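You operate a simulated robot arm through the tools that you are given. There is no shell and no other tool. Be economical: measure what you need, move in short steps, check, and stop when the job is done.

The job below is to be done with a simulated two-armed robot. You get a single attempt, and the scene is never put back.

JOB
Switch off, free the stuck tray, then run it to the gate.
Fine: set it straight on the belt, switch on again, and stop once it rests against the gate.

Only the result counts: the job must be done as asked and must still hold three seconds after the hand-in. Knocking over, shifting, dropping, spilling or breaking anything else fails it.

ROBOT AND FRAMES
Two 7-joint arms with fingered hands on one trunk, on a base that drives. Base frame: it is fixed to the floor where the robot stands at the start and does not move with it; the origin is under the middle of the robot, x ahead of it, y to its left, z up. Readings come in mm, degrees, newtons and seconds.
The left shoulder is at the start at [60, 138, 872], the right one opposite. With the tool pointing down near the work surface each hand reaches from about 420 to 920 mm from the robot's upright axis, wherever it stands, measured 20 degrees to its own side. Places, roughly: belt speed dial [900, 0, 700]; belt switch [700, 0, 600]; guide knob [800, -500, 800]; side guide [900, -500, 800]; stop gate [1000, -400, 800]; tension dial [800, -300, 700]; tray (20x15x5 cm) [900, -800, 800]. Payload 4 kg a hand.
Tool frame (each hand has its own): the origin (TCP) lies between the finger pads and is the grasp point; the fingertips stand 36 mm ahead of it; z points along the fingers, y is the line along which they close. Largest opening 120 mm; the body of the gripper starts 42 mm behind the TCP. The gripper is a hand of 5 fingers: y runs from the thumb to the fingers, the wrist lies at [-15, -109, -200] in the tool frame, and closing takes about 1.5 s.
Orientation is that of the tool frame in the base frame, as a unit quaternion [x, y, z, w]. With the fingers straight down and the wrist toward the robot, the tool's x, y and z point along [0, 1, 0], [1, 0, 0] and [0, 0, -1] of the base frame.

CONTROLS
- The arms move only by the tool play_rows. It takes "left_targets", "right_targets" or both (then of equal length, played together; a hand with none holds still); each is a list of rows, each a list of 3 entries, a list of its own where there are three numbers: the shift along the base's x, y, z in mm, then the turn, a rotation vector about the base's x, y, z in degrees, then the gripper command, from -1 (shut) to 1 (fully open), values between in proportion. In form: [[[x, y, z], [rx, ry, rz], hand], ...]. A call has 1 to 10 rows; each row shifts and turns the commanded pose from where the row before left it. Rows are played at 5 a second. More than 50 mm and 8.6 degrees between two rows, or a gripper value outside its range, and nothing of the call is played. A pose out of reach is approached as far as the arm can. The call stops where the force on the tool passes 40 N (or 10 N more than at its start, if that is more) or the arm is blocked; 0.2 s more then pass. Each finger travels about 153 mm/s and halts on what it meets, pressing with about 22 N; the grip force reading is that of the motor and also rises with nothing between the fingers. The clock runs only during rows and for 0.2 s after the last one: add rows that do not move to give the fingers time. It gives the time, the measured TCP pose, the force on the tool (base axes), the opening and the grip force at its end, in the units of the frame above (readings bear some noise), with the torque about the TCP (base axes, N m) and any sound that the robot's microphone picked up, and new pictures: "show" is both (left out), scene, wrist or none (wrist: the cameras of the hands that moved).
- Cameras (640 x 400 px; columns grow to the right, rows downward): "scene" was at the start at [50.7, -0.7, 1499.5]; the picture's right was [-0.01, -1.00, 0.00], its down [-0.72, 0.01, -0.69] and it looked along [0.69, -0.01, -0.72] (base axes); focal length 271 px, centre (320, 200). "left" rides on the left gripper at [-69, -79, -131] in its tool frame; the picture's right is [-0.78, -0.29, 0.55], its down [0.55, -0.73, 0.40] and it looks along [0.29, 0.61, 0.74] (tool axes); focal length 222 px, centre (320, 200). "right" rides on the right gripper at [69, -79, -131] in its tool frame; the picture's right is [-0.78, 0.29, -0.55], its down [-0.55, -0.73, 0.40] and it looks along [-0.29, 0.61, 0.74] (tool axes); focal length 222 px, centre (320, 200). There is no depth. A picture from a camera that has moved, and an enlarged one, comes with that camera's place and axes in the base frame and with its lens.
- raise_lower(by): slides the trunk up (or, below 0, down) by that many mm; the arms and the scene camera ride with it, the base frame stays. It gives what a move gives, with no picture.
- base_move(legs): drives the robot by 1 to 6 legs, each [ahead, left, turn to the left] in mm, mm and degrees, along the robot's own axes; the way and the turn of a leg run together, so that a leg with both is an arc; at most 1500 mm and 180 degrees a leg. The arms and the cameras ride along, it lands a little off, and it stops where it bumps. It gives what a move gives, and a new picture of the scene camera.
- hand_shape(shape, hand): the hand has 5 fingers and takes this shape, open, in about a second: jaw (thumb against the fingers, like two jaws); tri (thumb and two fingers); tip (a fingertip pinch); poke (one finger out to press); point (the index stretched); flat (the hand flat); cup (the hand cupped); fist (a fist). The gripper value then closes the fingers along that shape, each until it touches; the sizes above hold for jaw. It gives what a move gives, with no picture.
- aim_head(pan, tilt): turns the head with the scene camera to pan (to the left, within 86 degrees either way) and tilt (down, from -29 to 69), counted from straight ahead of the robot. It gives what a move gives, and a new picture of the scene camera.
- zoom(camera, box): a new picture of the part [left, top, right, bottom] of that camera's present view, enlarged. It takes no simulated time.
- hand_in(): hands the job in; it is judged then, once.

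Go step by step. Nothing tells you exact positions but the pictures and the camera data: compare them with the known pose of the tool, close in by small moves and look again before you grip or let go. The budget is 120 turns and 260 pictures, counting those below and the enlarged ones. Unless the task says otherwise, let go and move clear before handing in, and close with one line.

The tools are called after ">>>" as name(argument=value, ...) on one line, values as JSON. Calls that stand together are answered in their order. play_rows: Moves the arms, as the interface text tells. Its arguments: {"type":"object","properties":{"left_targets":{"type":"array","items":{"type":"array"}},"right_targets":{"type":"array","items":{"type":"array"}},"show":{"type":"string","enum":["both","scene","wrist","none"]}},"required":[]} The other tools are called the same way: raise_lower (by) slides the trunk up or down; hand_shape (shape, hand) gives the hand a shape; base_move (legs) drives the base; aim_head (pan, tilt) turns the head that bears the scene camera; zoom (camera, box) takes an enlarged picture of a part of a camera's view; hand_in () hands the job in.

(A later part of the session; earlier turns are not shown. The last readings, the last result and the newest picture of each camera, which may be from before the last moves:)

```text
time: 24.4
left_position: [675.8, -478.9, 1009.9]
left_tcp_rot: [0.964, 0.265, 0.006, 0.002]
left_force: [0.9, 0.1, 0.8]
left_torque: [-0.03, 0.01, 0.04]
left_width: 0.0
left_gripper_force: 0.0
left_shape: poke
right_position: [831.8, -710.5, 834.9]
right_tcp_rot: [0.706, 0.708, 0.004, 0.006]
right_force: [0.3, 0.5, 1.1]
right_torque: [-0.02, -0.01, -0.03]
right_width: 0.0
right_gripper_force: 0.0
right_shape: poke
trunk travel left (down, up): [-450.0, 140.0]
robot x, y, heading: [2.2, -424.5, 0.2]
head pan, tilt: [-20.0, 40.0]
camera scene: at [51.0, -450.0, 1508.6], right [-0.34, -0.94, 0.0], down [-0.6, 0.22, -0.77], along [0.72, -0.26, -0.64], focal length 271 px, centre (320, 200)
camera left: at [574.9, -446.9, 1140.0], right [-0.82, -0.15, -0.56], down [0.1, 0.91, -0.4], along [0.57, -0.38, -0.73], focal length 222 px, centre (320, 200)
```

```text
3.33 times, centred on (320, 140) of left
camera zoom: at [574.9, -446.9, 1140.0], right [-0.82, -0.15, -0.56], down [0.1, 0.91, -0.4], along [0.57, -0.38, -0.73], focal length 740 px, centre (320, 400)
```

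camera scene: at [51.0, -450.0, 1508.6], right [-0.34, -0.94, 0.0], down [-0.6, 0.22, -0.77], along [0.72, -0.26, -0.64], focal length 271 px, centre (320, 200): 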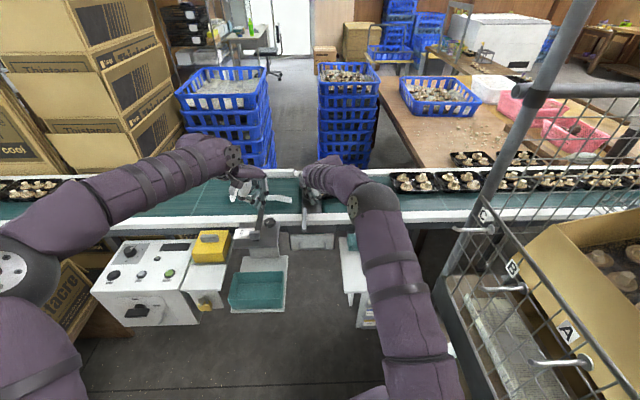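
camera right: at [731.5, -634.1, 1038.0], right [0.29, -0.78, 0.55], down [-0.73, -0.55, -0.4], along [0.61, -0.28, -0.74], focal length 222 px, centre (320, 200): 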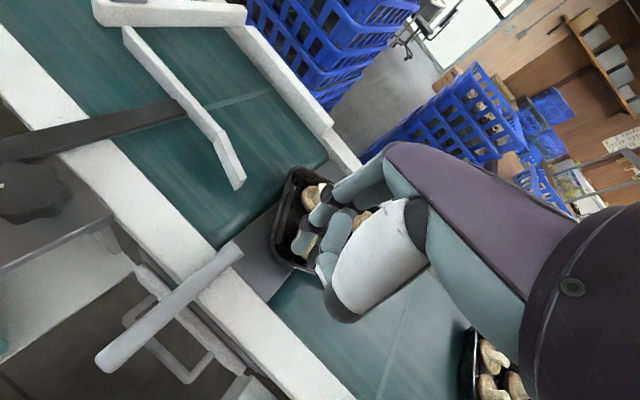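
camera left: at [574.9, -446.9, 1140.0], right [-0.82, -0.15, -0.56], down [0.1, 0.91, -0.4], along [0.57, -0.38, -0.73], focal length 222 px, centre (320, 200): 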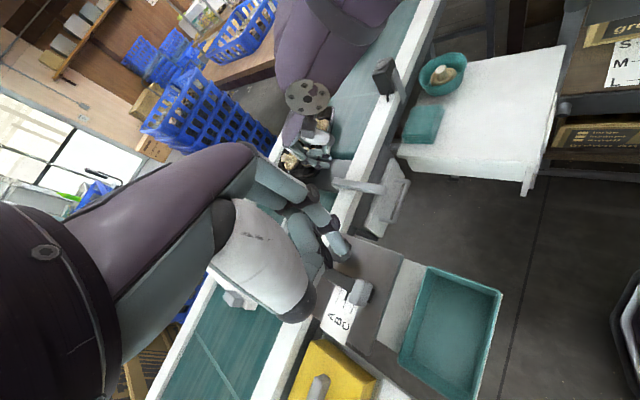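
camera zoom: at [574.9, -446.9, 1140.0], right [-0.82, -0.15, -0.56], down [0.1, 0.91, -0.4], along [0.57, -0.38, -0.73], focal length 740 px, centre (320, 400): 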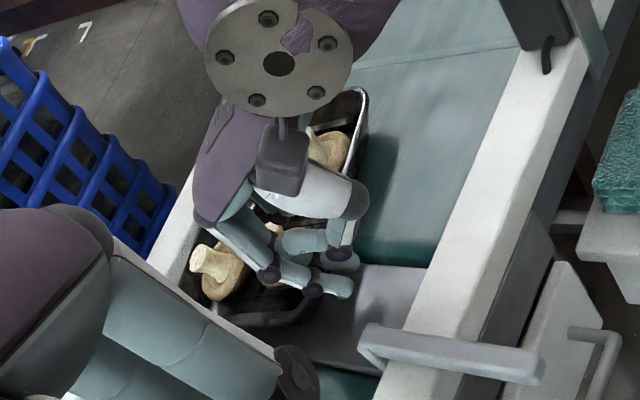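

The tray has moved and turned. I lift the right hand clear to judge it.

>>> play_rows(right_targets=[[[-20, 7, 5], [0, 0, 0], 1], [[-20, 10, 45], [0, 0, 0], 1], [[-45, 0, 20], [0, 0, 0], 1], [[-45, 0, 10], [0, 0, 0], 1], [[-45, 0, 0], [0, 0, 0], 1]], show="none")

>>> zoom(camera="left", box=[200, 40, 440, 220])

>>> zoom(camera="scene", box=[220, 150, 420, 275])

```text
refused: row 2 steps farther than a row can; nothing moved
```

```text
2.22 times, centred on (320, 130) of left
camera zoom: at [574.9, -446.9, 1140.0], right [-0.82, -0.15, -0.56], down [0.1, 0.91, -0.4], along [0.57, -0.38, -0.73], focal length 494 px, centre (320, 356)
```

zoom: 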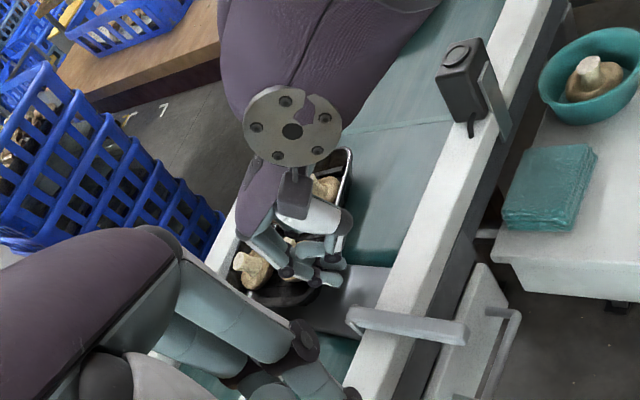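

```text
3.20 times, centred on (320, 212) of scene
camera zoom: at [51.0, -450.0, 1508.6], right [-0.34, -0.94, 0.0], down [-0.6, 0.22, -0.77], along [0.72, -0.26, -0.64], focal length 866 px, centre (320, 160)
```

zoom: 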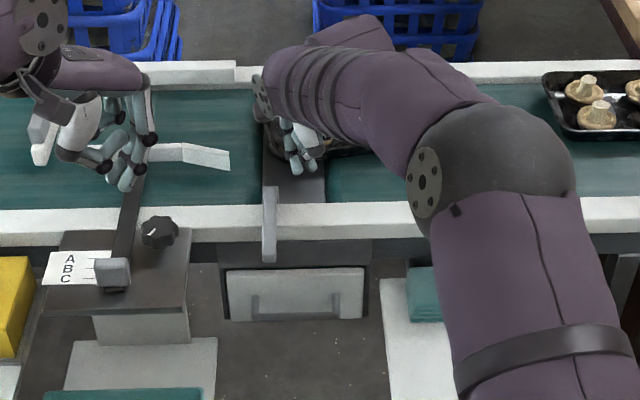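

>>> play_rows(right_targets=[[[-20, 7, 5], [0, 0, 0], 1], [[-15, 5, 45], [0, 0, 0], 1], [[-40, 0, 25], [0, 0, 0], 1], [[-45, 0, 10], [0, 0, 0], 1], [[-45, 0, 0], [0, 0, 0], 1]], show="none")

>>> zoom(camera="left", box=[200, 40, 440, 220])

>>> zoom(camera="scene", box=[220, 150, 420, 275])

```text
time: 25.6
left_position: [675.7, -478.3, 1010.8]
left_tcp_rot: [0.964, 0.267, 0.006, 0.002]
left_force: [0.4, 1.0, -0.7]
left_torque: [-0.02, -0.06, 0.01]
left_width: 0.0
left_gripper_force: 0.0
left_shape: poke
right_position: [665.5, -700.1, 918.9]
right_tcp_rot: [0.707, 0.708, 0.005, 0.006]
right_force: [0.0, 0.4, 0.1]
right_torque: [0.0, -0.02, 0.0]
right_width: 0.0
right_gripper_force: 0.1
right_shape: poke
trunk travel left (down, up): [-450.0, 140.0]
robot x, y, heading: [-3.6, -418.7, 0.2]
head pan, tilt: [-20.0, 40.0]
```

```text
2.22 times, centred on (320, 130) of left
camera zoom: at [574.0, -446.8, 1140.6], right [-0.81, -0.15, -0.56], down [0.1, 0.91, -0.4], along [0.57, -0.38, -0.73], focal length 494 px, centre (320, 356)
```

zoom: 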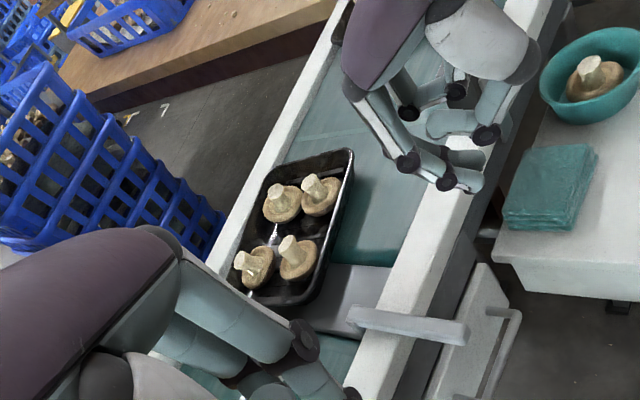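

```text
3.20 times, centred on (320, 212) of scene
camera zoom: at [50.1, -449.7, 1508.6], right [-0.34, -0.94, 0.0], down [-0.6, 0.22, -0.77], along [0.72, -0.26, -0.64], focal length 866 px, centre (320, 160)
```

zoom: 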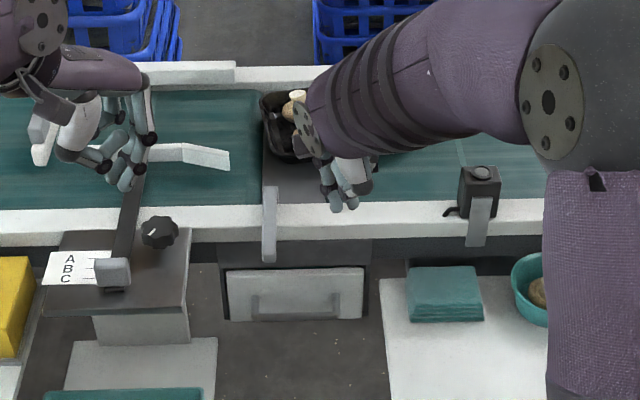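

The tray is now near the far rail with about 15° skew left. I push the same near-downstream corner again.

>>> play_rows(right_targets=[[[48, 0, 0], [0, 0, 0], 1], [[48, 0, 0], [0, 0, 0], 1], [[48, 0, -5], [0, 0, 0], 1], [[8, 0, -40], [0, 0, 0], 1], [[0, 0, -40], [0, 0, 0], 1], [[9.5, -3.2, 0], [0, 0, 0], 1], [[9.5, -3.2, 0], [0, 0, 0], 1], [[9.5, -3.2, 0], [0, 0, 0], 1], [[7, -2.4, 0], [0, 0, 0], 1]], show="none")

>>> zoom(camera="left", box=[200, 40, 440, 220])

```text
time: 27.6
left_position: [676.4, -478.6, 1010.4]
left_tcp_rot: [0.964, 0.266, 0.007, 0.001]
left_force: [0.1, 0.1, -0.2]
left_torque: [0.02, 0.02, 0.01]
left_width: 0.0
left_gripper_force: 0.0
left_shape: poke
right_position: [853.2, -709.9, 834.7]
right_tcp_rot: [0.706, 0.708, 0.005, 0.006]
right_force: [-2.7, 2.2, 5.9]
right_torque: [0.0, -0.04, 0.04]
right_width: 0.1
right_gripper_force: 0.0
right_shape: poke
trunk travel left (down, up): [-450.0, 140.0]
robot x, y, heading: [-0.4, -421.2, -0.0]
head pan, tilt: [-20.0, 40.0]
```

```text
2.22 times, centred on (320, 130) of left
camera zoom: at [574.0, -446.5, 1140.6], right [-0.81, -0.15, -0.56], down [0.1, 0.91, -0.4], along [0.57, -0.38, -0.73], focal length 494 px, centre (320, 356)
```

zoom: 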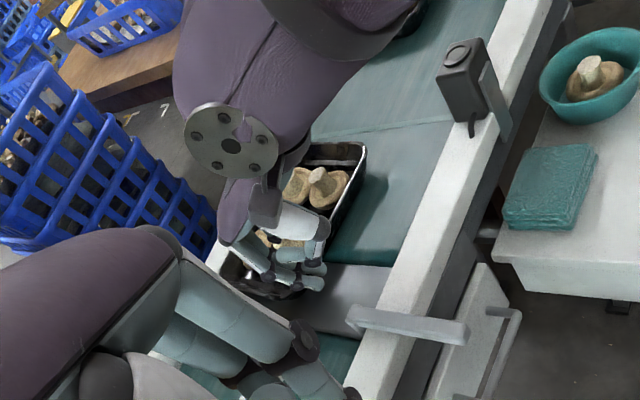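

Looks nearly straight now. I back off and check.

>>> play_rows(right_targets=[[[-20, 7, 5], [0, 0, 0], 1], [[-15, 5, 45], [0, 0, 0], 1], [[-45, 0, 20], [0, 0, 0], 1], [[-49, 0, 0], [0, 0, 0], 1], [[-49, 0, 0], [0, 0, 0], 1], [[-49, 0, 0], [0, 0, 0], 1]], show="none")

>>> zoom(camera="left", box=[200, 40, 440, 220])

>>> zoom(camera="scene", box=[220, 140, 420, 265])

```text
time: 29.0
left_position: [676.5, -477.8, 1011.0]
left_tcp_rot: [0.964, 0.266, 0.007, 0.002]
left_force: [0.3, 0.5, -0.6]
left_torque: [-0.01, -0.01, 0.03]
left_width: 0.0
left_gripper_force: 0.1
left_shape: poke
right_position: [626.0, -700.2, 904.6]
right_tcp_rot: [0.706, 0.709, 0.005, 0.006]
right_force: [-0.7, 0.1, 0.2]
right_torque: [0.02, 0.01, -0.01]
right_width: 0.1
right_gripper_force: 0.1
right_shape: poke
trunk travel left (down, up): [-450.0, 140.0]
robot x, y, heading: [1.2, -421.1, -0.1]
head pan, tilt: [-20.0, 40.0]
```

```text
2.22 times, centred on (320, 130) of left
camera zoom: at [573.9, -446.8, 1140.6], right [-0.81, -0.15, -0.56], down [0.1, 0.91, -0.4], along [0.57, -0.38, -0.73], focal length 494 px, centre (320, 356)
```

zoom: 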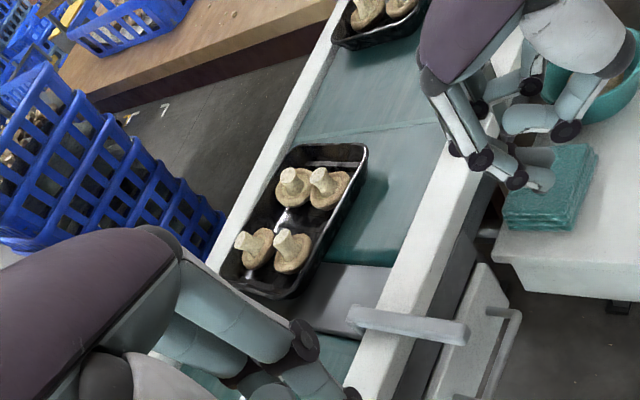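

```text
3.20 times, centred on (320, 202) of scene
camera zoom: at [50.0, -449.8, 1508.6], right [-0.34, -0.94, 0.0], down [-0.6, 0.22, -0.77], along [0.72, -0.26, -0.64], focal length 866 px, centre (320, 192)
```

zoom: 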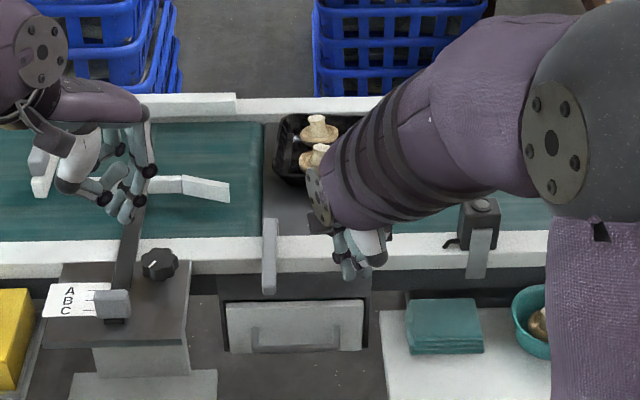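

The tray now looks straight, near the far rail. I check the step between rail and far insert ahead of it.

>>> zoom(camera="scene", box=[270, 160, 350, 210])

>>> zoom(camera="right", box=[60, 0, 380, 200])

```text
8.00 times, centred on (310, 185) of scene
camera zoom: at [50.0, -449.8, 1508.6], right [-0.34, -0.94, 0.0], down [-0.6, 0.22, -0.77], along [0.72, -0.26, -0.64], focal length 2165 px, centre (400, 320)
```

zoom: 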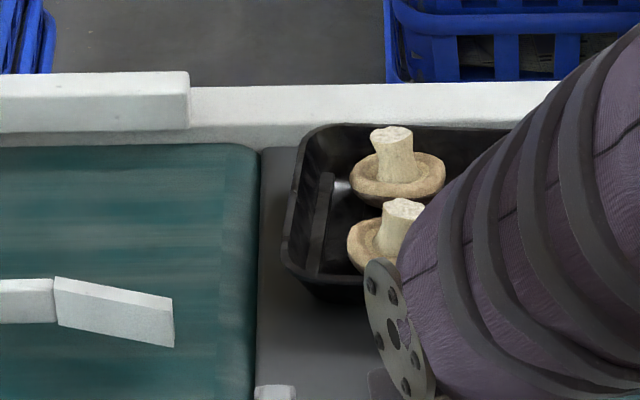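

```text
2.00 times, centred on (220, 100) of right
camera zoom: at [545.3, -629.8, 1035.4], right [0.28, -0.78, 0.55], down [-0.73, -0.55, -0.41], along [0.62, -0.29, -0.73], focal length 444 px, centre (520, 400)
```

zoom: 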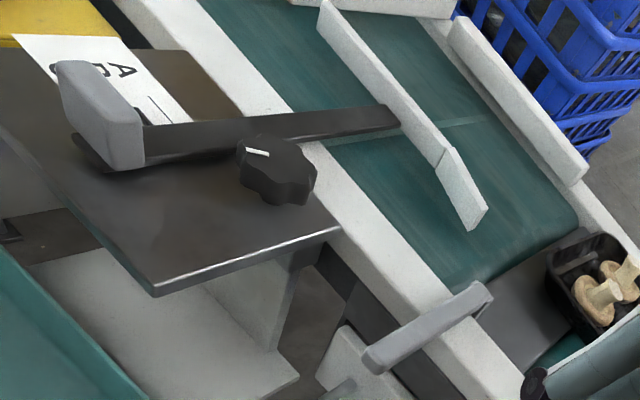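

The insert sits back on top of the rail, so it won't catch the tray. I'll raise the right hand and drive 150 mm forward so the tray's rear end is in reach for sliding it onto the downstream belt.

>>> play_rows(right_targets=[[[0, 0, 45], [0, 0, 0], 1], [[0, 0, 45], [0, 0, 0], 1]], show="none")

>>> base_move(legs=[[150, 0, 0]])

```text
time: 29.6
left_position: [677.4, -478.7, 1010.7]
left_tcp_rot: [0.964, 0.267, 0.007, 0.001]
left_force: [-0.1, 0.0, 0.6]
left_torque: [-0.01, -0.02, 0.0]
left_width: 0.2
left_gripper_force: 0.0
left_shape: poke
right_position: [627.1, -698.9, 992.8]
right_tcp_rot: [0.706, 0.708, 0.004, 0.005]
right_force: [-0.9, 0.2, -0.2]
right_torque: [-0.02, -0.02, -0.01]
right_width: 0.0
right_gripper_force: 0.1
right_shape: poke
trunk travel left (down, up): [-450.0, 140.0]
robot x, y, heading: [1.2, -419.3, 0.5]
head pan, tilt: [-20.0, 40.0]
```

```text
time: 31.0
left_position: [829.0, -478.5, 1008.8]
left_tcp_rot: [0.964, 0.265, 0.006, 0.002]
left_force: [0.3, -0.3, 0.7]
left_torque: [0.01, -0.01, 0.05]
left_width: 0.2
left_gripper_force: 0.0
left_shape: poke
right_position: [778.1, -699.2, 990.9]
right_tcp_rot: [0.707, 0.708, 0.005, 0.004]
right_force: [0.1, 0.3, 0.0]
right_torque: [0.01, 0.02, 0.01]
right_width: 0.2
right_gripper_force: 0.0
right_shape: poke
trunk travel left (down, up): [-450.0, 140.0]
robot x, y, heading: [150.1, -420.5, -0.0]
head pan, tilt: [-20.0, 40.0]
camera scene: at [202.9, -449.6, 1508.4], right [-0.34, -0.94, 0.0], down [-0.61, 0.22, -0.77], along [0.72, -0.26, -0.64], focal length 271 px, centre (320, 200)
```

scene: 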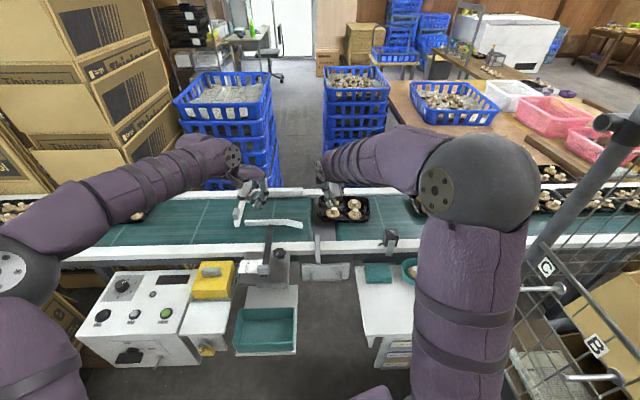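

>>> zoom(camera="scene", box=[230, 170, 410, 282])

>>> zoom(camera="left", box=[240, 60, 480, 240])

```text
3.56 times, centred on (320, 226) of scene
camera zoom: at [202.9, -449.6, 1508.4], right [-0.34, -0.94, 0.0], down [-0.61, 0.22, -0.77], along [0.72, -0.26, -0.64], focal length 962 px, centre (320, 108)
```

zoom: 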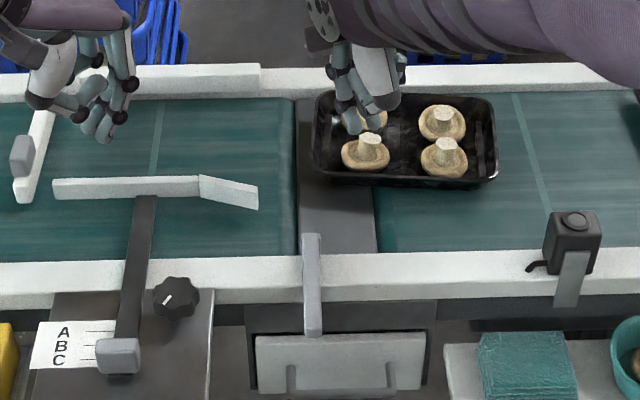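

```text
2.22 times, centred on (360, 150) of left
camera zoom: at [726.3, -447.1, 1139.4], right [-0.82, -0.15, -0.56], down [0.1, 0.91, -0.4], along [0.57, -0.38, -0.73], focal length 494 px, centre (231, 311)
```

zoom: 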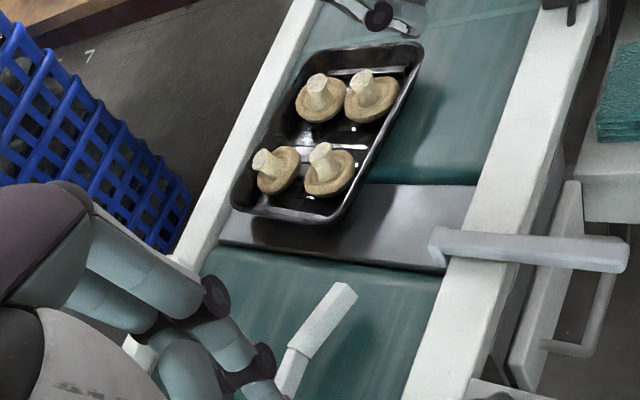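

The tray is straight within a few degrees, centre near [920,-800]; its rear wall is about [886,-903], rim z≈804. I go over behind the rear wall with the poke finger and look.

>>> play_rows(right_targets=[[[18, -38, 0], [0, 0, 0], 1], [[18, -38, 0], [0, 0, 0], 1], [[18, -38, 0], [0, 0, 0], 1], [[18, -38, -10], [0, 0, 0], 1], [[18, -38, -20], [0, 0, 0], 1], [[14, -37, -30], [0, 0, 0], 1]], show="both")

>>> zoom(camera="left", box=[300, 0, 500, 150])

```text
time: 32.4
left_position: [828.6, -480.6, 1010.3]
left_tcp_rot: [0.964, 0.265, 0.007, 0.0]
left_force: [0.1, -0.4, 0.0]
left_torque: [-0.02, 0.04, -0.04]
left_width: 0.0
left_gripper_force: 0.0
left_shape: poke
right_position: [880.8, -926.8, 930.9]
right_tcp_rot: [0.706, 0.708, 0.004, 0.005]
right_force: [0.0, -0.2, 0.3]
right_torque: [0.03, 0.03, -0.03]
right_width: 0.0
right_gripper_force: 0.1
right_shape: poke
trunk travel left (down, up): [-450.0, 140.0]
robot x, y, heading: [152.3, -421.5, 0.2]
head pan, tilt: [-20.0, 40.0]
camera scene: at [202.4, -450.6, 1508.5], right [-0.34, -0.94, 0.0], down [-0.6, 0.22, -0.77], along [0.72, -0.26, -0.64], focal length 271 px, centre (320, 200)
camera right: at [800.9, -857.3, 1062.7], right [0.29, -0.78, 0.55], down [-0.73, -0.55, -0.41], along [0.62, -0.29, -0.73], focal length 222 px, centre (320, 200)
```

scene: 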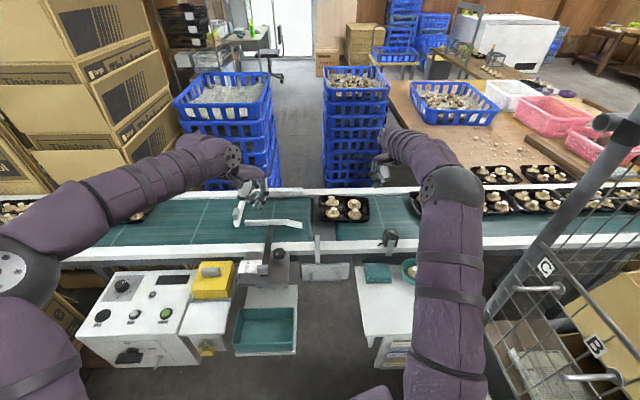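
right: 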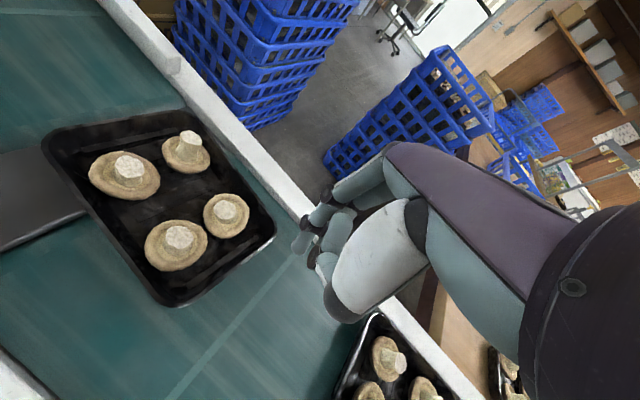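

```text
2.67 times, centred on (400, 75) of left
camera zoom: at [725.9, -448.0, 1139.6], right [-0.82, -0.15, -0.56], down [0.1, 0.91, -0.4], along [0.57, -0.38, -0.73], focal length 592 px, centre (107, 533)
```

zoom: 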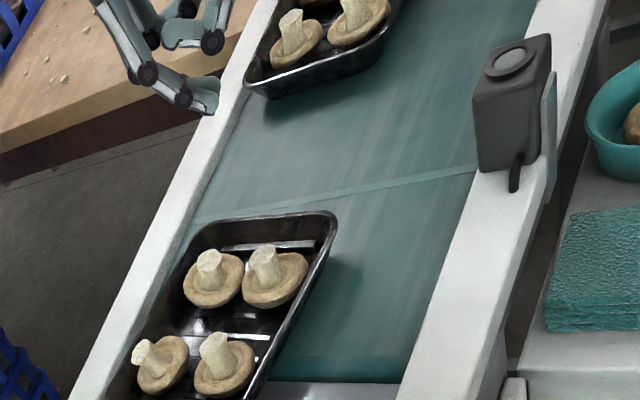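

The tray is turned about 5° past straight, so I will push its rear wall slightly on the far side. Descend behind it first.

>>> play_rows(right_targets=[[[10, -4, -30], [0, 0, 0], 1], [[7, 0, -30], [0, 0, 0], 1], [[0, 0, -25], [0, 0, 0], 1], [[0, 0, -13], [0, 0, 0], 1]], show="none")

>>> zoom(camera="right", box=[0, 60, 400, 310])

>>> zoom(camera="scene", box=[290, 160, 450, 260])

```text
time: 33.4
left_position: [827.1, -478.8, 1010.4]
left_tcp_rot: [0.964, 0.266, 0.007, 0.002]
left_force: [0.3, 0.3, -0.4]
left_torque: [-0.03, -0.03, 0.0]
left_width: 0.0
left_gripper_force: 0.2
left_shape: poke
right_position: [898.4, -929.4, 833.3]
right_tcp_rot: [0.707, 0.707, 0.004, 0.004]
right_force: [0.3, -0.5, -0.7]
right_torque: [0.0, -0.05, -0.02]
right_width: 0.1
right_gripper_force: 0.2
right_shape: poke
trunk travel left (down, up): [-450.0, 140.0]
robot x, y, heading: [149.5, -420.6, 0.1]
head pan, tilt: [-20.0, 40.0]
```

```text
1.60 times, centred on (200, 185) of right
camera zoom: at [818.3, -861.0, 965.4], right [0.28, -0.78, 0.55], down [-0.73, -0.55, -0.41], along [0.62, -0.29, -0.73], focal length 355 px, centre (512, 224)
```

zoom: 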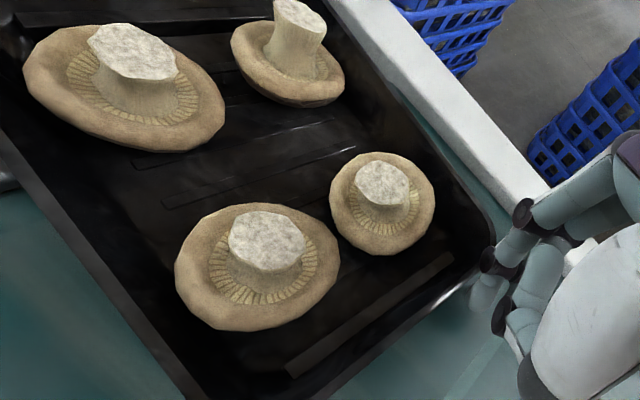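

```text
4.00 times, centred on (370, 210) of scene
camera zoom: at [201.8, -449.8, 1508.5], right [-0.34, -0.94, 0.0], down [-0.6, 0.22, -0.77], along [0.72, -0.26, -0.64], focal length 1083 px, centre (120, 160)
```

zoom: 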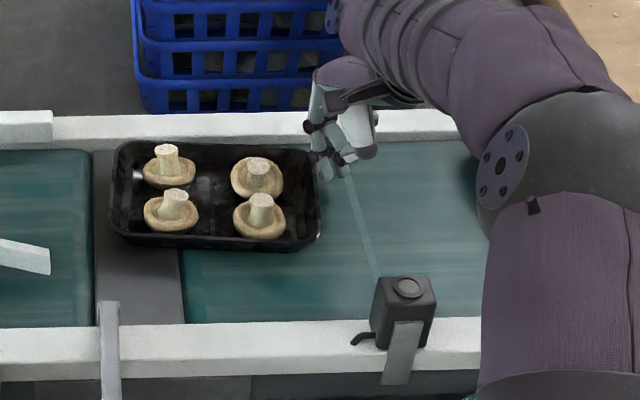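

Finger is in contact position at the rear wall's far part. Push downstream 40 mm.

>>> play_rows(right_targets=[[[3.2, 9.5, 0], [0, 0, 0], 1], [[3.2, 9.5, 0], [0, 0, 0], 1], [[3.2, 9.5, 0], [0, 0, 0], 1], [[3.2, 9.5, 0], [0, 0, 0], 1]], show="none")

>>> zoom(camera="scene", box=[290, 160, 450, 260])

```text
time: 34.4
left_position: [827.7, -478.6, 1010.9]
left_tcp_rot: [0.964, 0.266, 0.007, 0.002]
left_force: [-0.8, -0.3, -0.2]
left_torque: [-0.02, 0.01, 0.02]
left_width: 0.2
left_gripper_force: 0.0
left_shape: poke
right_position: [911.8, -891.9, 833.4]
right_tcp_rot: [0.706, 0.708, 0.003, 0.004]
right_force: [-0.4, -1.4, -0.4]
right_torque: [0.0, 0.0, 0.0]
right_width: 0.1
right_gripper_force: 0.0
right_shape: poke
trunk travel left (down, up): [-450.0, 140.0]
robot x, y, heading: [156.1, -418.3, -0.1]
head pan, tilt: [-20.0, 40.0]
```

```text
4.00 times, centred on (370, 210) of scene
camera zoom: at [201.6, -449.6, 1508.5], right [-0.34, -0.94, 0.0], down [-0.6, 0.22, -0.77], along [0.72, -0.26, -0.64], focal length 1083 px, centre (120, 160)
```

zoom: 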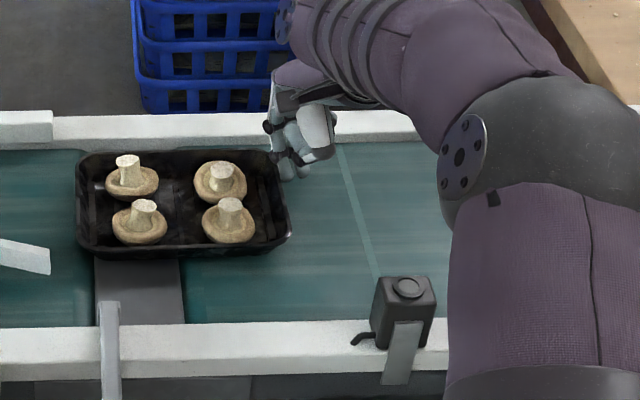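

Tray is now straight. I shift the finger to the middle of the rear wall and push it 70 mm further onto the downstream belt.

>>> play_rows(right_targets=[[[-5, -14, 0], [0, 0, 0], 1], [[-24, 8, 0], [0, 0, 0], 1], [[3.2, 9.5, 0], [0, 0, 0], 1], [[3.2, 9.5, 0], [0, 0, 0], 1], [[3.2, 9.5, 0], [0, 0, 0], 1], [[3.2, 9.5, 0], [0, 0, 0], 1]], show="none")

>>> zoom(camera="scene", box=[290, 160, 450, 260])

```text
time: 35.8
left_position: [828.5, -479.3, 1010.0]
left_tcp_rot: [0.964, 0.266, 0.007, 0.002]
left_force: [0.1, -0.6, 0.6]
left_torque: [-0.02, 0.0, -0.01]
left_width: 0.0
left_gripper_force: 0.0
left_shape: poke
right_position: [895.0, -860.9, 834.8]
right_tcp_rot: [0.706, 0.708, 0.004, 0.005]
right_force: [-0.4, -1.6, 1.5]
right_torque: [0.03, -0.01, 0.01]
right_width: 0.0
right_gripper_force: 0.0
right_shape: poke
trunk travel left (down, up): [-450.0, 140.0]
robot x, y, heading: [152.4, -419.6, 0.2]
head pan, tilt: [-20.0, 40.0]
```

```text
4.00 times, centred on (370, 210) of scene
camera zoom: at [201.5, -449.5, 1508.6], right [-0.34, -0.94, 0.0], down [-0.6, 0.22, -0.77], along [0.72, -0.26, -0.64], focal length 1083 px, centre (120, 160)
```

zoom: 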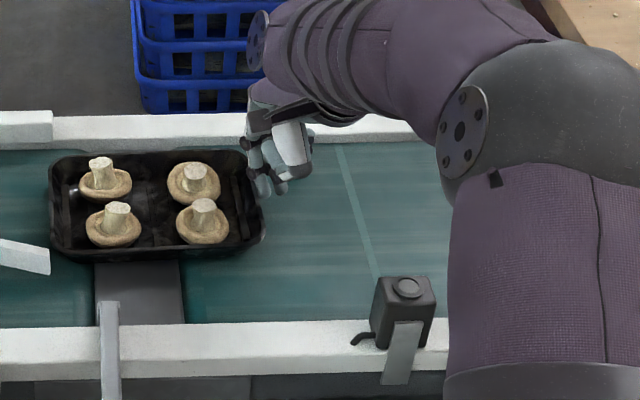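

>>> play_rows(right_targets=[[[-3, -9, 0], [0, 0, 0], 1], [[-23, 8, 0], [0, 0, 0], 1], [[3.2, 9.5, 0], [0, 0, 0], 1], [[3.2, 9.5, 0], [0, 0, 0], 1], [[3.2, 9.5, 0], [0, 0, 0], 1], [[3.2, 9.5, 0], [0, 0, 0], 1]], show="none")

>>> zoom(camera="scene", box=[270, 160, 430, 260])

>>> zoom(camera="left", box=[220, 60, 460, 240])

```text
time: 37.2
left_position: [828.0, -480.1, 1010.4]
left_tcp_rot: [0.964, 0.265, 0.007, 0.002]
left_force: [-0.5, -0.2, 0.6]
left_torque: [-0.01, 0.01, 0.02]
left_width: 0.1
left_gripper_force: 0.1
left_shape: poke
right_position: [883.4, -823.1, 835.9]
right_tcp_rot: [0.707, 0.708, 0.004, 0.005]
right_force: [-1.9, -0.7, 1.7]
right_torque: [-0.01, 0.02, 0.0]
right_width: 0.0
right_gripper_force: 0.0
right_shape: poke
trunk travel left (down, up): [-450.0, 140.0]
robot x, y, heading: [150.6, -423.3, 0.3]
head pan, tilt: [-20.0, 40.0]
```

```text
4.00 times, centred on (350, 210) of scene
camera zoom: at [201.4, -449.6, 1508.6], right [-0.34, -0.94, 0.0], down [-0.6, 0.22, -0.77], along [0.72, -0.26, -0.64], focal length 1083 px, centre (200, 160)
```

zoom: 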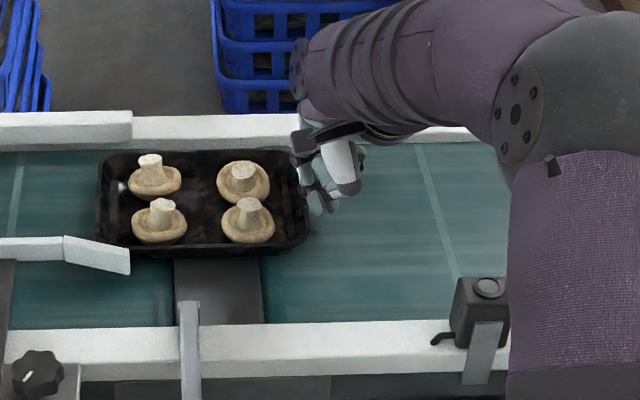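

```text
2.22 times, centred on (340, 150) of left
camera zoom: at [725.2, -447.1, 1140.1], right [-0.82, -0.15, -0.56], down [0.1, 0.91, -0.4], along [0.57, -0.38, -0.73], focal length 494 px, centre (276, 311)
```

zoom: 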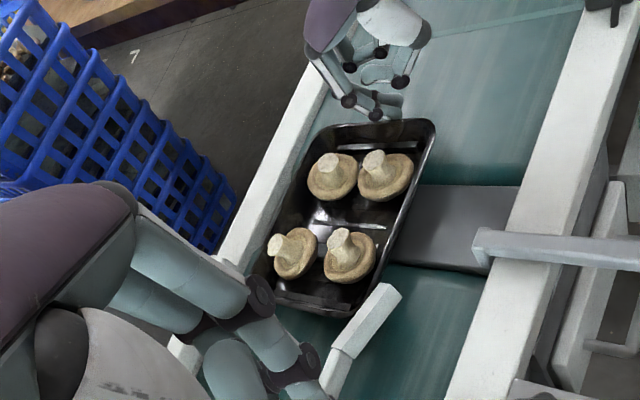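

The tray is straight with roughly equal clearance to guide and far rail, mostly on the downstream belt. I withdraw the right hand upward and back.

>>> play_rows(right_targets=[[[-5, -15, 0], [0, 0, 0], 1], [[-4, -10, 40], [0, 0, 0], 1], [[0, 0, 48], [0, 0, 0], 1], [[-20, 0, 44], [0, 0, 0], 1], [[-45, 5, 10], [0, 0, 0], 1], [[-45, 5, 0], [0, 0, 0], 1], [[-45, 5, 0], [0, 0, 0], 1], [[-45, 5, 0], [0, 0, 0], 1]], left_targets=[[[-20, 0, 0], [0, 0, 0], 1], [[-20, 10, 0], [0, 0, 8.5], 1], [[-20, 25, 0], [0, 0, 8.5], 1], [[-20, 40, 0], [0, 0, 8.5], 1], [[-20, 40, 0], [0, 0, 8.5], 1], [[-20, 40, -10], [0, 0, 8.5], 1], [[-20, 40, -10], [0, 0, 8.5], 1], [[-20, 40, -10], [0, 0, 8.5], 1]], show="scene")

>>> zoom(camera="scene", box=[220, 160, 420, 285])

```text
time: 39.0
left_position: [667.2, -243.2, 982.3]
left_tcp_rot: [0.705, 0.709, 0.007, -0.002]
left_force: [-0.5, 0.0, 1.0]
left_torque: [-0.02, 0.02, 0.03]
left_width: 0.1
left_gripper_force: 0.1
left_shape: poke
right_position: [672.0, -826.2, 978.8]
right_tcp_rot: [0.706, 0.708, 0.004, 0.007]
right_force: [0.0, 0.6, 0.8]
right_torque: [0.0, 0.0, 0.01]
right_width: 0.1
right_gripper_force: 0.0
right_shape: poke
trunk travel left (down, up): [-450.0, 140.0]
robot x, y, heading: [150.9, -418.0, -0.2]
head pan, tilt: [-20.0, 40.0]
camera scene: at [200.1, -449.0, 1508.6], right [-0.34, -0.94, 0.0], down [-0.6, 0.22, -0.77], along [0.72, -0.26, -0.64], focal length 271 px, centre (320, 200)
```

scene: 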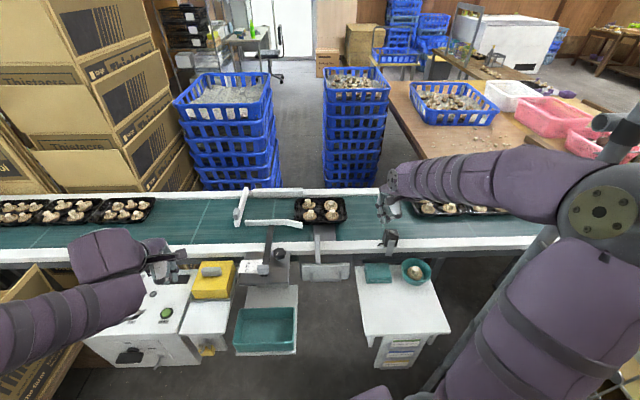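

```text
3.20 times, centred on (320, 222) of scene
camera zoom: at [200.1, -449.0, 1508.6], right [-0.34, -0.94, 0.0], down [-0.6, 0.22, -0.77], along [0.72, -0.26, -0.64], focal length 866 px, centre (320, 128)
```

zoom: 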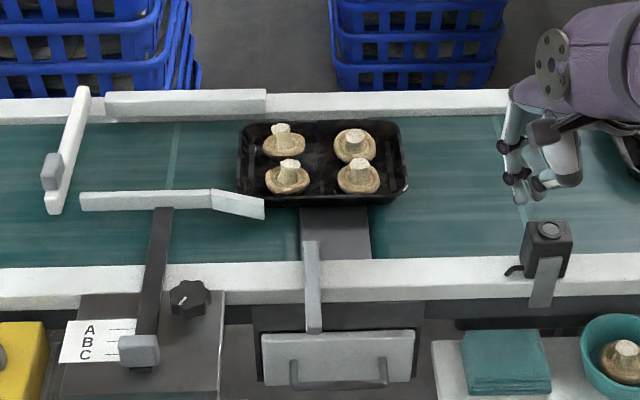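

The tray sits straight on the belt. Now I bring the left finger to the front of the switch, above the handle's left end.

>>> play_rows(left_targets=[[[-2, 33, -30], [0, 0, 0], 1], [[-2, 33, -33], [0, 0, 0], 1], [[-2, 33, -33], [0, 0, 0], 1], [[-2, 33, -33], [0, -7.4, 0], 1], [[-2, 33, -33], [0, -7.4, 0], 1], [[-2, 33, -33], [0, -7.4, 0], 1], [[-2, 33, -33], [0, -7.4, 0], 1], [[0, 25, -33], [0, -7.4, 0], 1], [[0, 5, -25], [0, 0, 0], 1]], show="both")

>>> zoom(camera="left", box=[220, 130, 500, 305])

```text
time: 41.0
left_position: [655.6, 16.9, 694.3]
left_tcp_rot: [0.667, 0.673, 0.231, 0.222]
left_force: [0.2, 0.1, -0.4]
left_torque: [0.03, 0.01, 0.0]
left_width: 0.0
left_gripper_force: 0.1
left_shape: poke
right_position: [674.6, -827.8, 974.7]
right_tcp_rot: [0.706, 0.708, 0.004, 0.004]
right_force: [-0.2, -1.3, -1.3]
right_torque: [0.04, 0.05, 0.0]
right_width: 0.0
right_gripper_force: 0.1
right_shape: poke
trunk travel left (down, up): [-450.0, 140.0]
robot x, y, heading: [149.7, -419.6, -0.1]
head pan, tilt: [-20.0, 40.0]
camera scene: at [204.2, -451.5, 1508.5], right [-0.34, -0.94, 0.0], down [-0.61, 0.22, -0.76], along [0.72, -0.26, -0.64], focal length 271 px, centre (320, 200)
camera left: at [512.1, -55.4, 749.3], right [0.11, -0.78, -0.62], down [-0.35, 0.55, -0.76], along [0.93, 0.3, -0.21], focal length 222 px, centre (320, 200)
```

scene: 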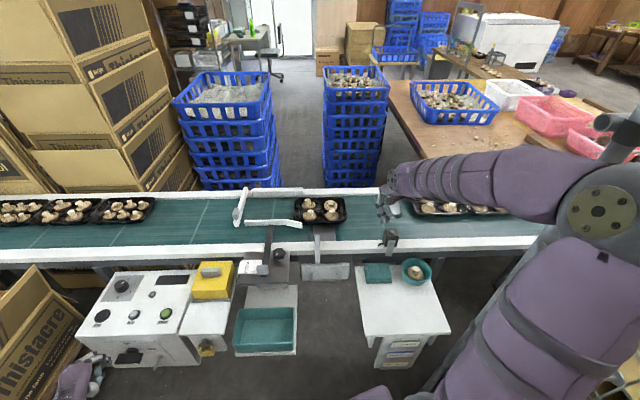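
left: 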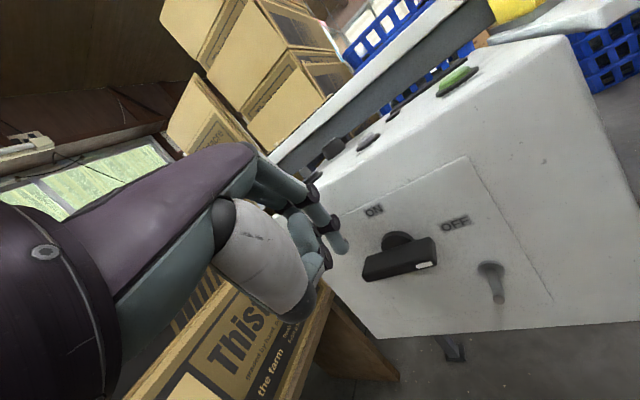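

```text
2.29 times, centred on (360, 218) of left
camera zoom: at [512.1, -55.4, 749.3], right [0.11, -0.78, -0.62], down [-0.35, 0.55, -0.76], along [0.93, 0.3, -0.21], focal length 508 px, centre (229, 160)
```

zoom: 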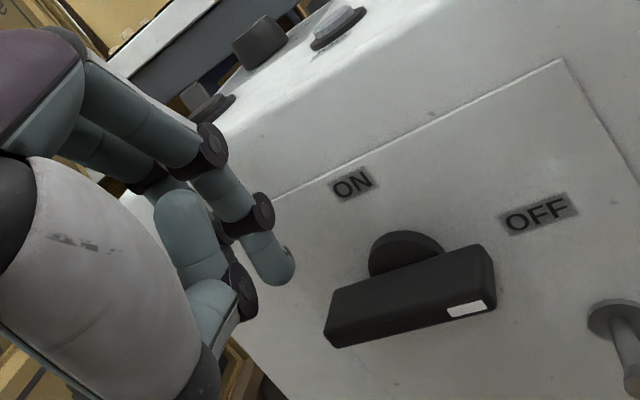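

Handle is horizontal (white mark at OFF); its left end is at about [711,18,612]. Move the fingertip just above it, then push down and round.

>>> play_rows(left_targets=[[[19, -6, -14], [0, 0, 0], 1], [[18, -6, -17], [0, 0, 0], 1], [[0, 0, -8], [0, 0, 0], 1], [[2, 5, -9], [0, 0, 0], 1]], show="none")

>>> zoom(camera="left", box=[220, 130, 500, 305])

```text
time: 42.0
left_position: [688.7, 28.4, 653.3]
left_tcp_rot: [0.667, 0.673, 0.229, 0.223]
left_force: [-0.6, 0.8, 0.1]
left_torque: [-0.01, -0.01, 0.04]
left_width: 0.0
left_gripper_force: 0.0
left_shape: poke
left hand out of reach, approached as far as the arm can: row 2, 3
right_position: [672.6, -825.5, 976.8]
right_tcp_rot: [0.707, 0.707, 0.005, 0.005]
right_force: [0.2, 0.4, 1.7]
right_torque: [0.01, 0.02, -0.01]
right_width: 0.1
right_gripper_force: 0.0
right_shape: poke
trunk travel left (down, up): [-450.0, 140.0]
robot x, y, heading: [151.2, -418.9, 0.4]
head pan, tilt: [-20.0, 40.0]
```

```text
2.29 times, centred on (360, 218) of left
camera zoom: at [545.9, -42.9, 709.8], right [0.11, -0.78, -0.62], down [-0.35, 0.55, -0.76], along [0.93, 0.29, -0.21], focal length 508 px, centre (229, 160)
```

zoom: 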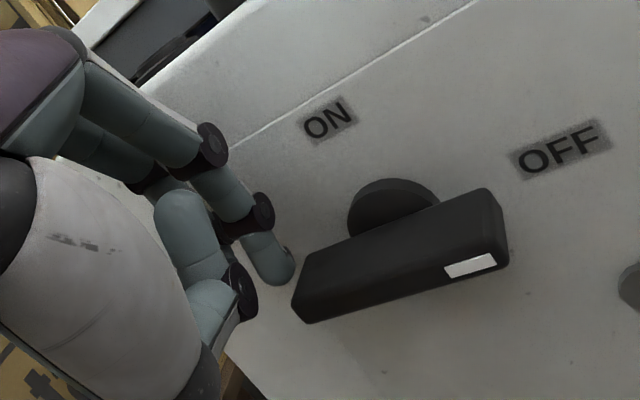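

The arm drifted left past the handle end; go up, shift right, then down.

>>> play_rows(left_targets=[[[0, 0, 18], [0, 0, 0], 1], [[2, -12, 0], [0, 0, 0], 1], [[2, -12, 0], [0, 0, 0], 1]], show="none")

>>> zoom(camera="left", box=[220, 130, 500, 305])

```text
time: 42.8
left_position: [689.7, 16.9, 676.4]
left_tcp_rot: [0.669, 0.671, 0.227, 0.224]
left_force: [-0.2, -0.2, 0.0]
left_torque: [0.04, 0.01, 0.01]
left_width: 0.1
left_gripper_force: 0.1
left_shape: poke
left hand out of reach, approached as far as the arm can: row 2, 3
right_position: [671.6, -827.5, 976.2]
right_tcp_rot: [0.706, 0.708, 0.004, 0.006]
right_force: [-0.2, -0.6, -0.3]
right_torque: [0.02, 0.02, -0.01]
right_width: 0.0
right_gripper_force: 0.0
right_shape: poke
trunk travel left (down, up): [-450.0, 140.0]
robot x, y, heading: [154.1, -420.5, 0.2]
head pan, tilt: [-20.0, 40.0]
```

```text
2.29 times, centred on (360, 218) of left
camera zoom: at [547.1, -53.9, 733.2], right [0.1, -0.78, -0.61], down [-0.35, 0.55, -0.76], along [0.93, 0.29, -0.21], focal length 508 px, centre (229, 160)
```

zoom: 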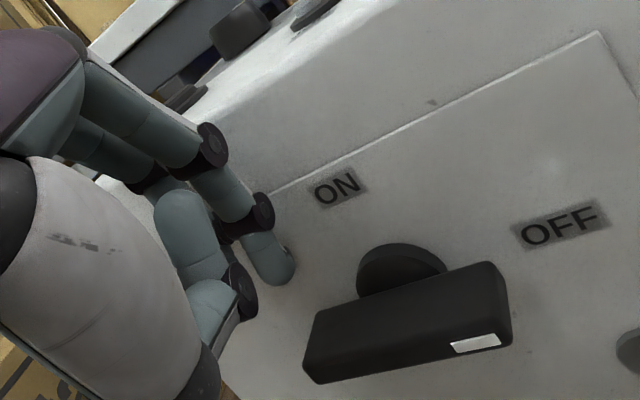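

The arm is at a limit here; I try yawing the hand with the forearm direction.

>>> play_rows(left_targets=[[[0, -4, 0], [0, 0, 8], 1], [[0, -4, 0], [0, 0, 8], 1], [[0, -4, 0], [0, 0, 6], 1], [[0, -4, 0], [0, 0, 0], 1]], show="none")

>>> zoom(camera="left", box=[220, 130, 500, 305])

```text
time: 43.8
left_position: [671.1, 92.7, 715.9]
left_tcp_rot: [0.603, 0.737, 0.231, 0.2]
left_force: [0.1, 0.5, -0.2]
left_torque: [-0.01, 0.0, -0.01]
left_width: 0.0
left_gripper_force: 0.1
left_shape: poke
left hand out of reach, approached as far as the arm can: row 1, 2, 3, 4
right_position: [673.0, -827.4, 976.9]
right_tcp_rot: [0.706, 0.708, 0.004, 0.005]
right_force: [0.7, -0.9, -0.4]
right_torque: [0.04, -0.01, -0.03]
right_width: 0.0
right_gripper_force: 0.2
right_shape: poke
trunk travel left (down, up): [-450.0, 140.0]
robot x, y, heading: [149.3, -417.6, 0.1]
head pan, tilt: [-20.0, 40.0]
```

```text
2.29 times, centred on (360, 218) of left
camera zoom: at [544.7, -2.2, 777.1], right [0.23, -0.76, -0.6], down [-0.46, 0.46, -0.76], along [0.86, 0.46, -0.25], focal length 508 px, centre (229, 160)
```

zoom: 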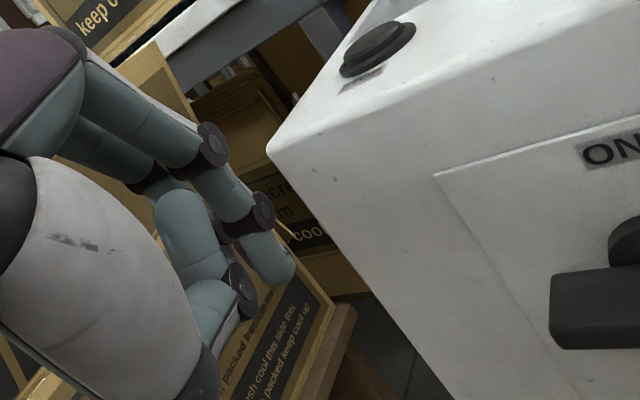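

Wrong way for this arm; the earlier stance worked, so I'll raise both hands clear and drive back in front of the box.

>>> play_rows(left_targets=[[[-15, -5, 45], [0, 0, -7.5], 1], [[-5, -15, 45], [0, 7.4, -7.5], 1], [[0, -20, 44], [0, 7.4, -7], 1], [[0, -30, 38], [0, 7.4, 0], 1], [[5, -38, 30], [0, 7.4, 0], 1], [[10, -45, 15], [0, 7.4, 0], 1], [[10, -45, 15], [0, 0, 0], 1], [[10, -45, 0], [0, 0, 0], 1], [[10, -45, 0], [0, 0, 0], 1], [[10, -45, 0], [0, 0, 0], 1]], right_targets=[[[0, 0, 0], [0, 0, 0], 1], [[0, 20, 5], [0, 0, 0], 1], [[0, 20, 5], [0, 0, 0], 1], [[0, 25, 5], [0, 0, 0], 1], [[0, 25, 5], [0, 0, 0], 1], [[0, 25, 5], [0, 0, 0], 1], [[0, 25, 5], [0, 0, 0], 1], [[0, 25, 5], [0, 0, 0], 1], [[0, 20, 0], [0, 0, 0], 1], [[0, 10, 0], [0, 0, 0], 1]], show="scene")

```text
refused: row 2 steps farther than a row can; nothing moved
```

>>> play_rows(left_targets=[[[-15, -5, 45], [0, 0, -7.5], 1], [[-5, -15, 45], [0, 0, -7.5], 1], [[0, -20, 44], [0, 0, -7], 1], [[0, -30, 38], [0, 7.4, 0], 1], [[5, -38, 30], [0, 7.4, 0], 1], [[10, -45, 15], [0, 7.4, 0], 1], [[10, -45, 15], [0, 7.4, 0], 1], [[10, -45, 0], [0, 7.4, 0], 1], [[10, -45, 0], [0, 0, 0], 1], [[10, -45, 0], [0, 0, 0], 1]], right_targets=[[[0, 0, 0], [0, 0, 0], 1], [[0, 20, 5], [0, 0, 0], 1], [[0, 20, 5], [0, 0, 0], 1], [[0, 25, 5], [0, 0, 0], 1], [[0, 25, 5], [0, 0, 0], 1], [[0, 25, 5], [0, 0, 0], 1], [[0, 25, 5], [0, 0, 0], 1], [[0, 25, 5], [0, 0, 0], 1], [[0, 20, 0], [0, 0, 0], 1], [[0, 10, 0], [0, 0, 0], 1]], show="scene")

```text
time: 46.0
left_position: [705.7, -240.7, 946.9]
left_tcp_rot: [0.75, 0.66, -0.04, 0.032]
left_force: [0.2, -0.1, -0.4]
left_torque: [0.0, 0.01, -0.01]
left_width: 0.0
left_gripper_force: 0.1
left_shape: poke
right_position: [673.0, -632.2, 1011.5]
right_tcp_rot: [0.706, 0.708, 0.004, 0.005]
right_force: [0.3, -0.7, 0.2]
right_torque: [0.03, -0.06, 0.02]
right_width: 0.0
right_gripper_force: 0.1
right_shape: poke
trunk travel left (down, up): [-450.0, 140.0]
robot x, y, heading: [152.6, -422.9, 0.4]
head pan, tilt: [-20.0, 40.0]
camera scene: at [201.7, -450.3, 1508.5], right [-0.34, -0.94, 0.0], down [-0.6, 0.22, -0.77], along [0.72, -0.26, -0.64], focal length 271 px, centre (320, 200)
```

scene: 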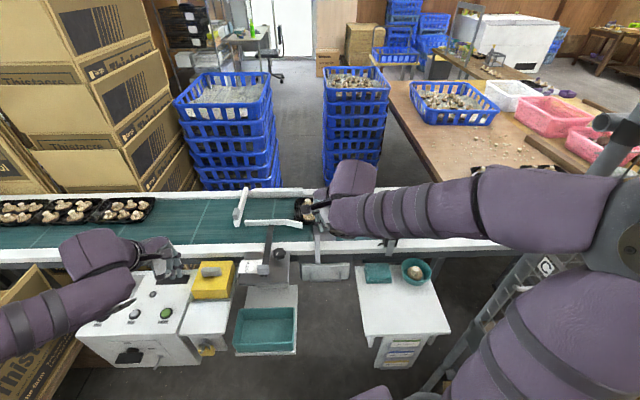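

>>> base_move(legs=[[0, 150, 0], [-150, 0, 0], [0, 270, 0]])

```text
time: 49.9
left_position: [554.3, 179.0, 948.4]
left_tcp_rot: [0.749, 0.66, -0.04, 0.034]
left_force: [0.0, 0.1, 0.8]
left_torque: [-0.02, 0.01, 0.03]
left_width: 0.0
left_gripper_force: 0.2
left_shape: poke
right_position: [521.9, -211.8, 1012.3]
right_tcp_rot: [0.706, 0.708, 0.004, 0.006]
right_force: [-0.3, -0.1, -0.8]
right_torque: [-0.01, 0.0, 0.04]
right_width: 0.0
right_gripper_force: 0.1
right_shape: poke
trunk travel left (down, up): [-450.0, 140.0]
robot x, y, heading: [-0.2, -2.5, 0.4]
head pan, tilt: [-20.0, 40.0]
camera scene: at [51.5, -30.6, 1508.6], right [-0.34, -0.94, 0.0], down [-0.6, 0.22, -0.77], along [0.72, -0.26, -0.64], focal length 271 px, centre (320, 200)
```

scene: 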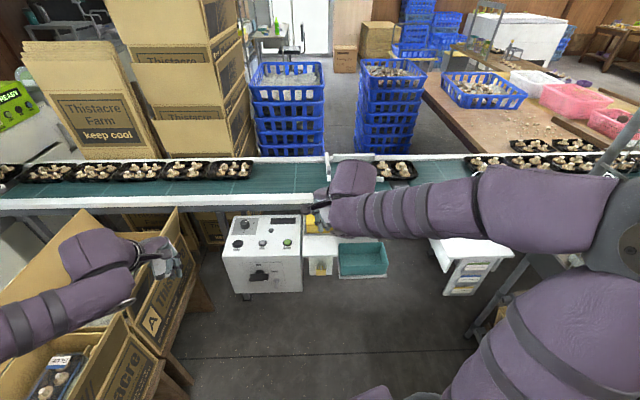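

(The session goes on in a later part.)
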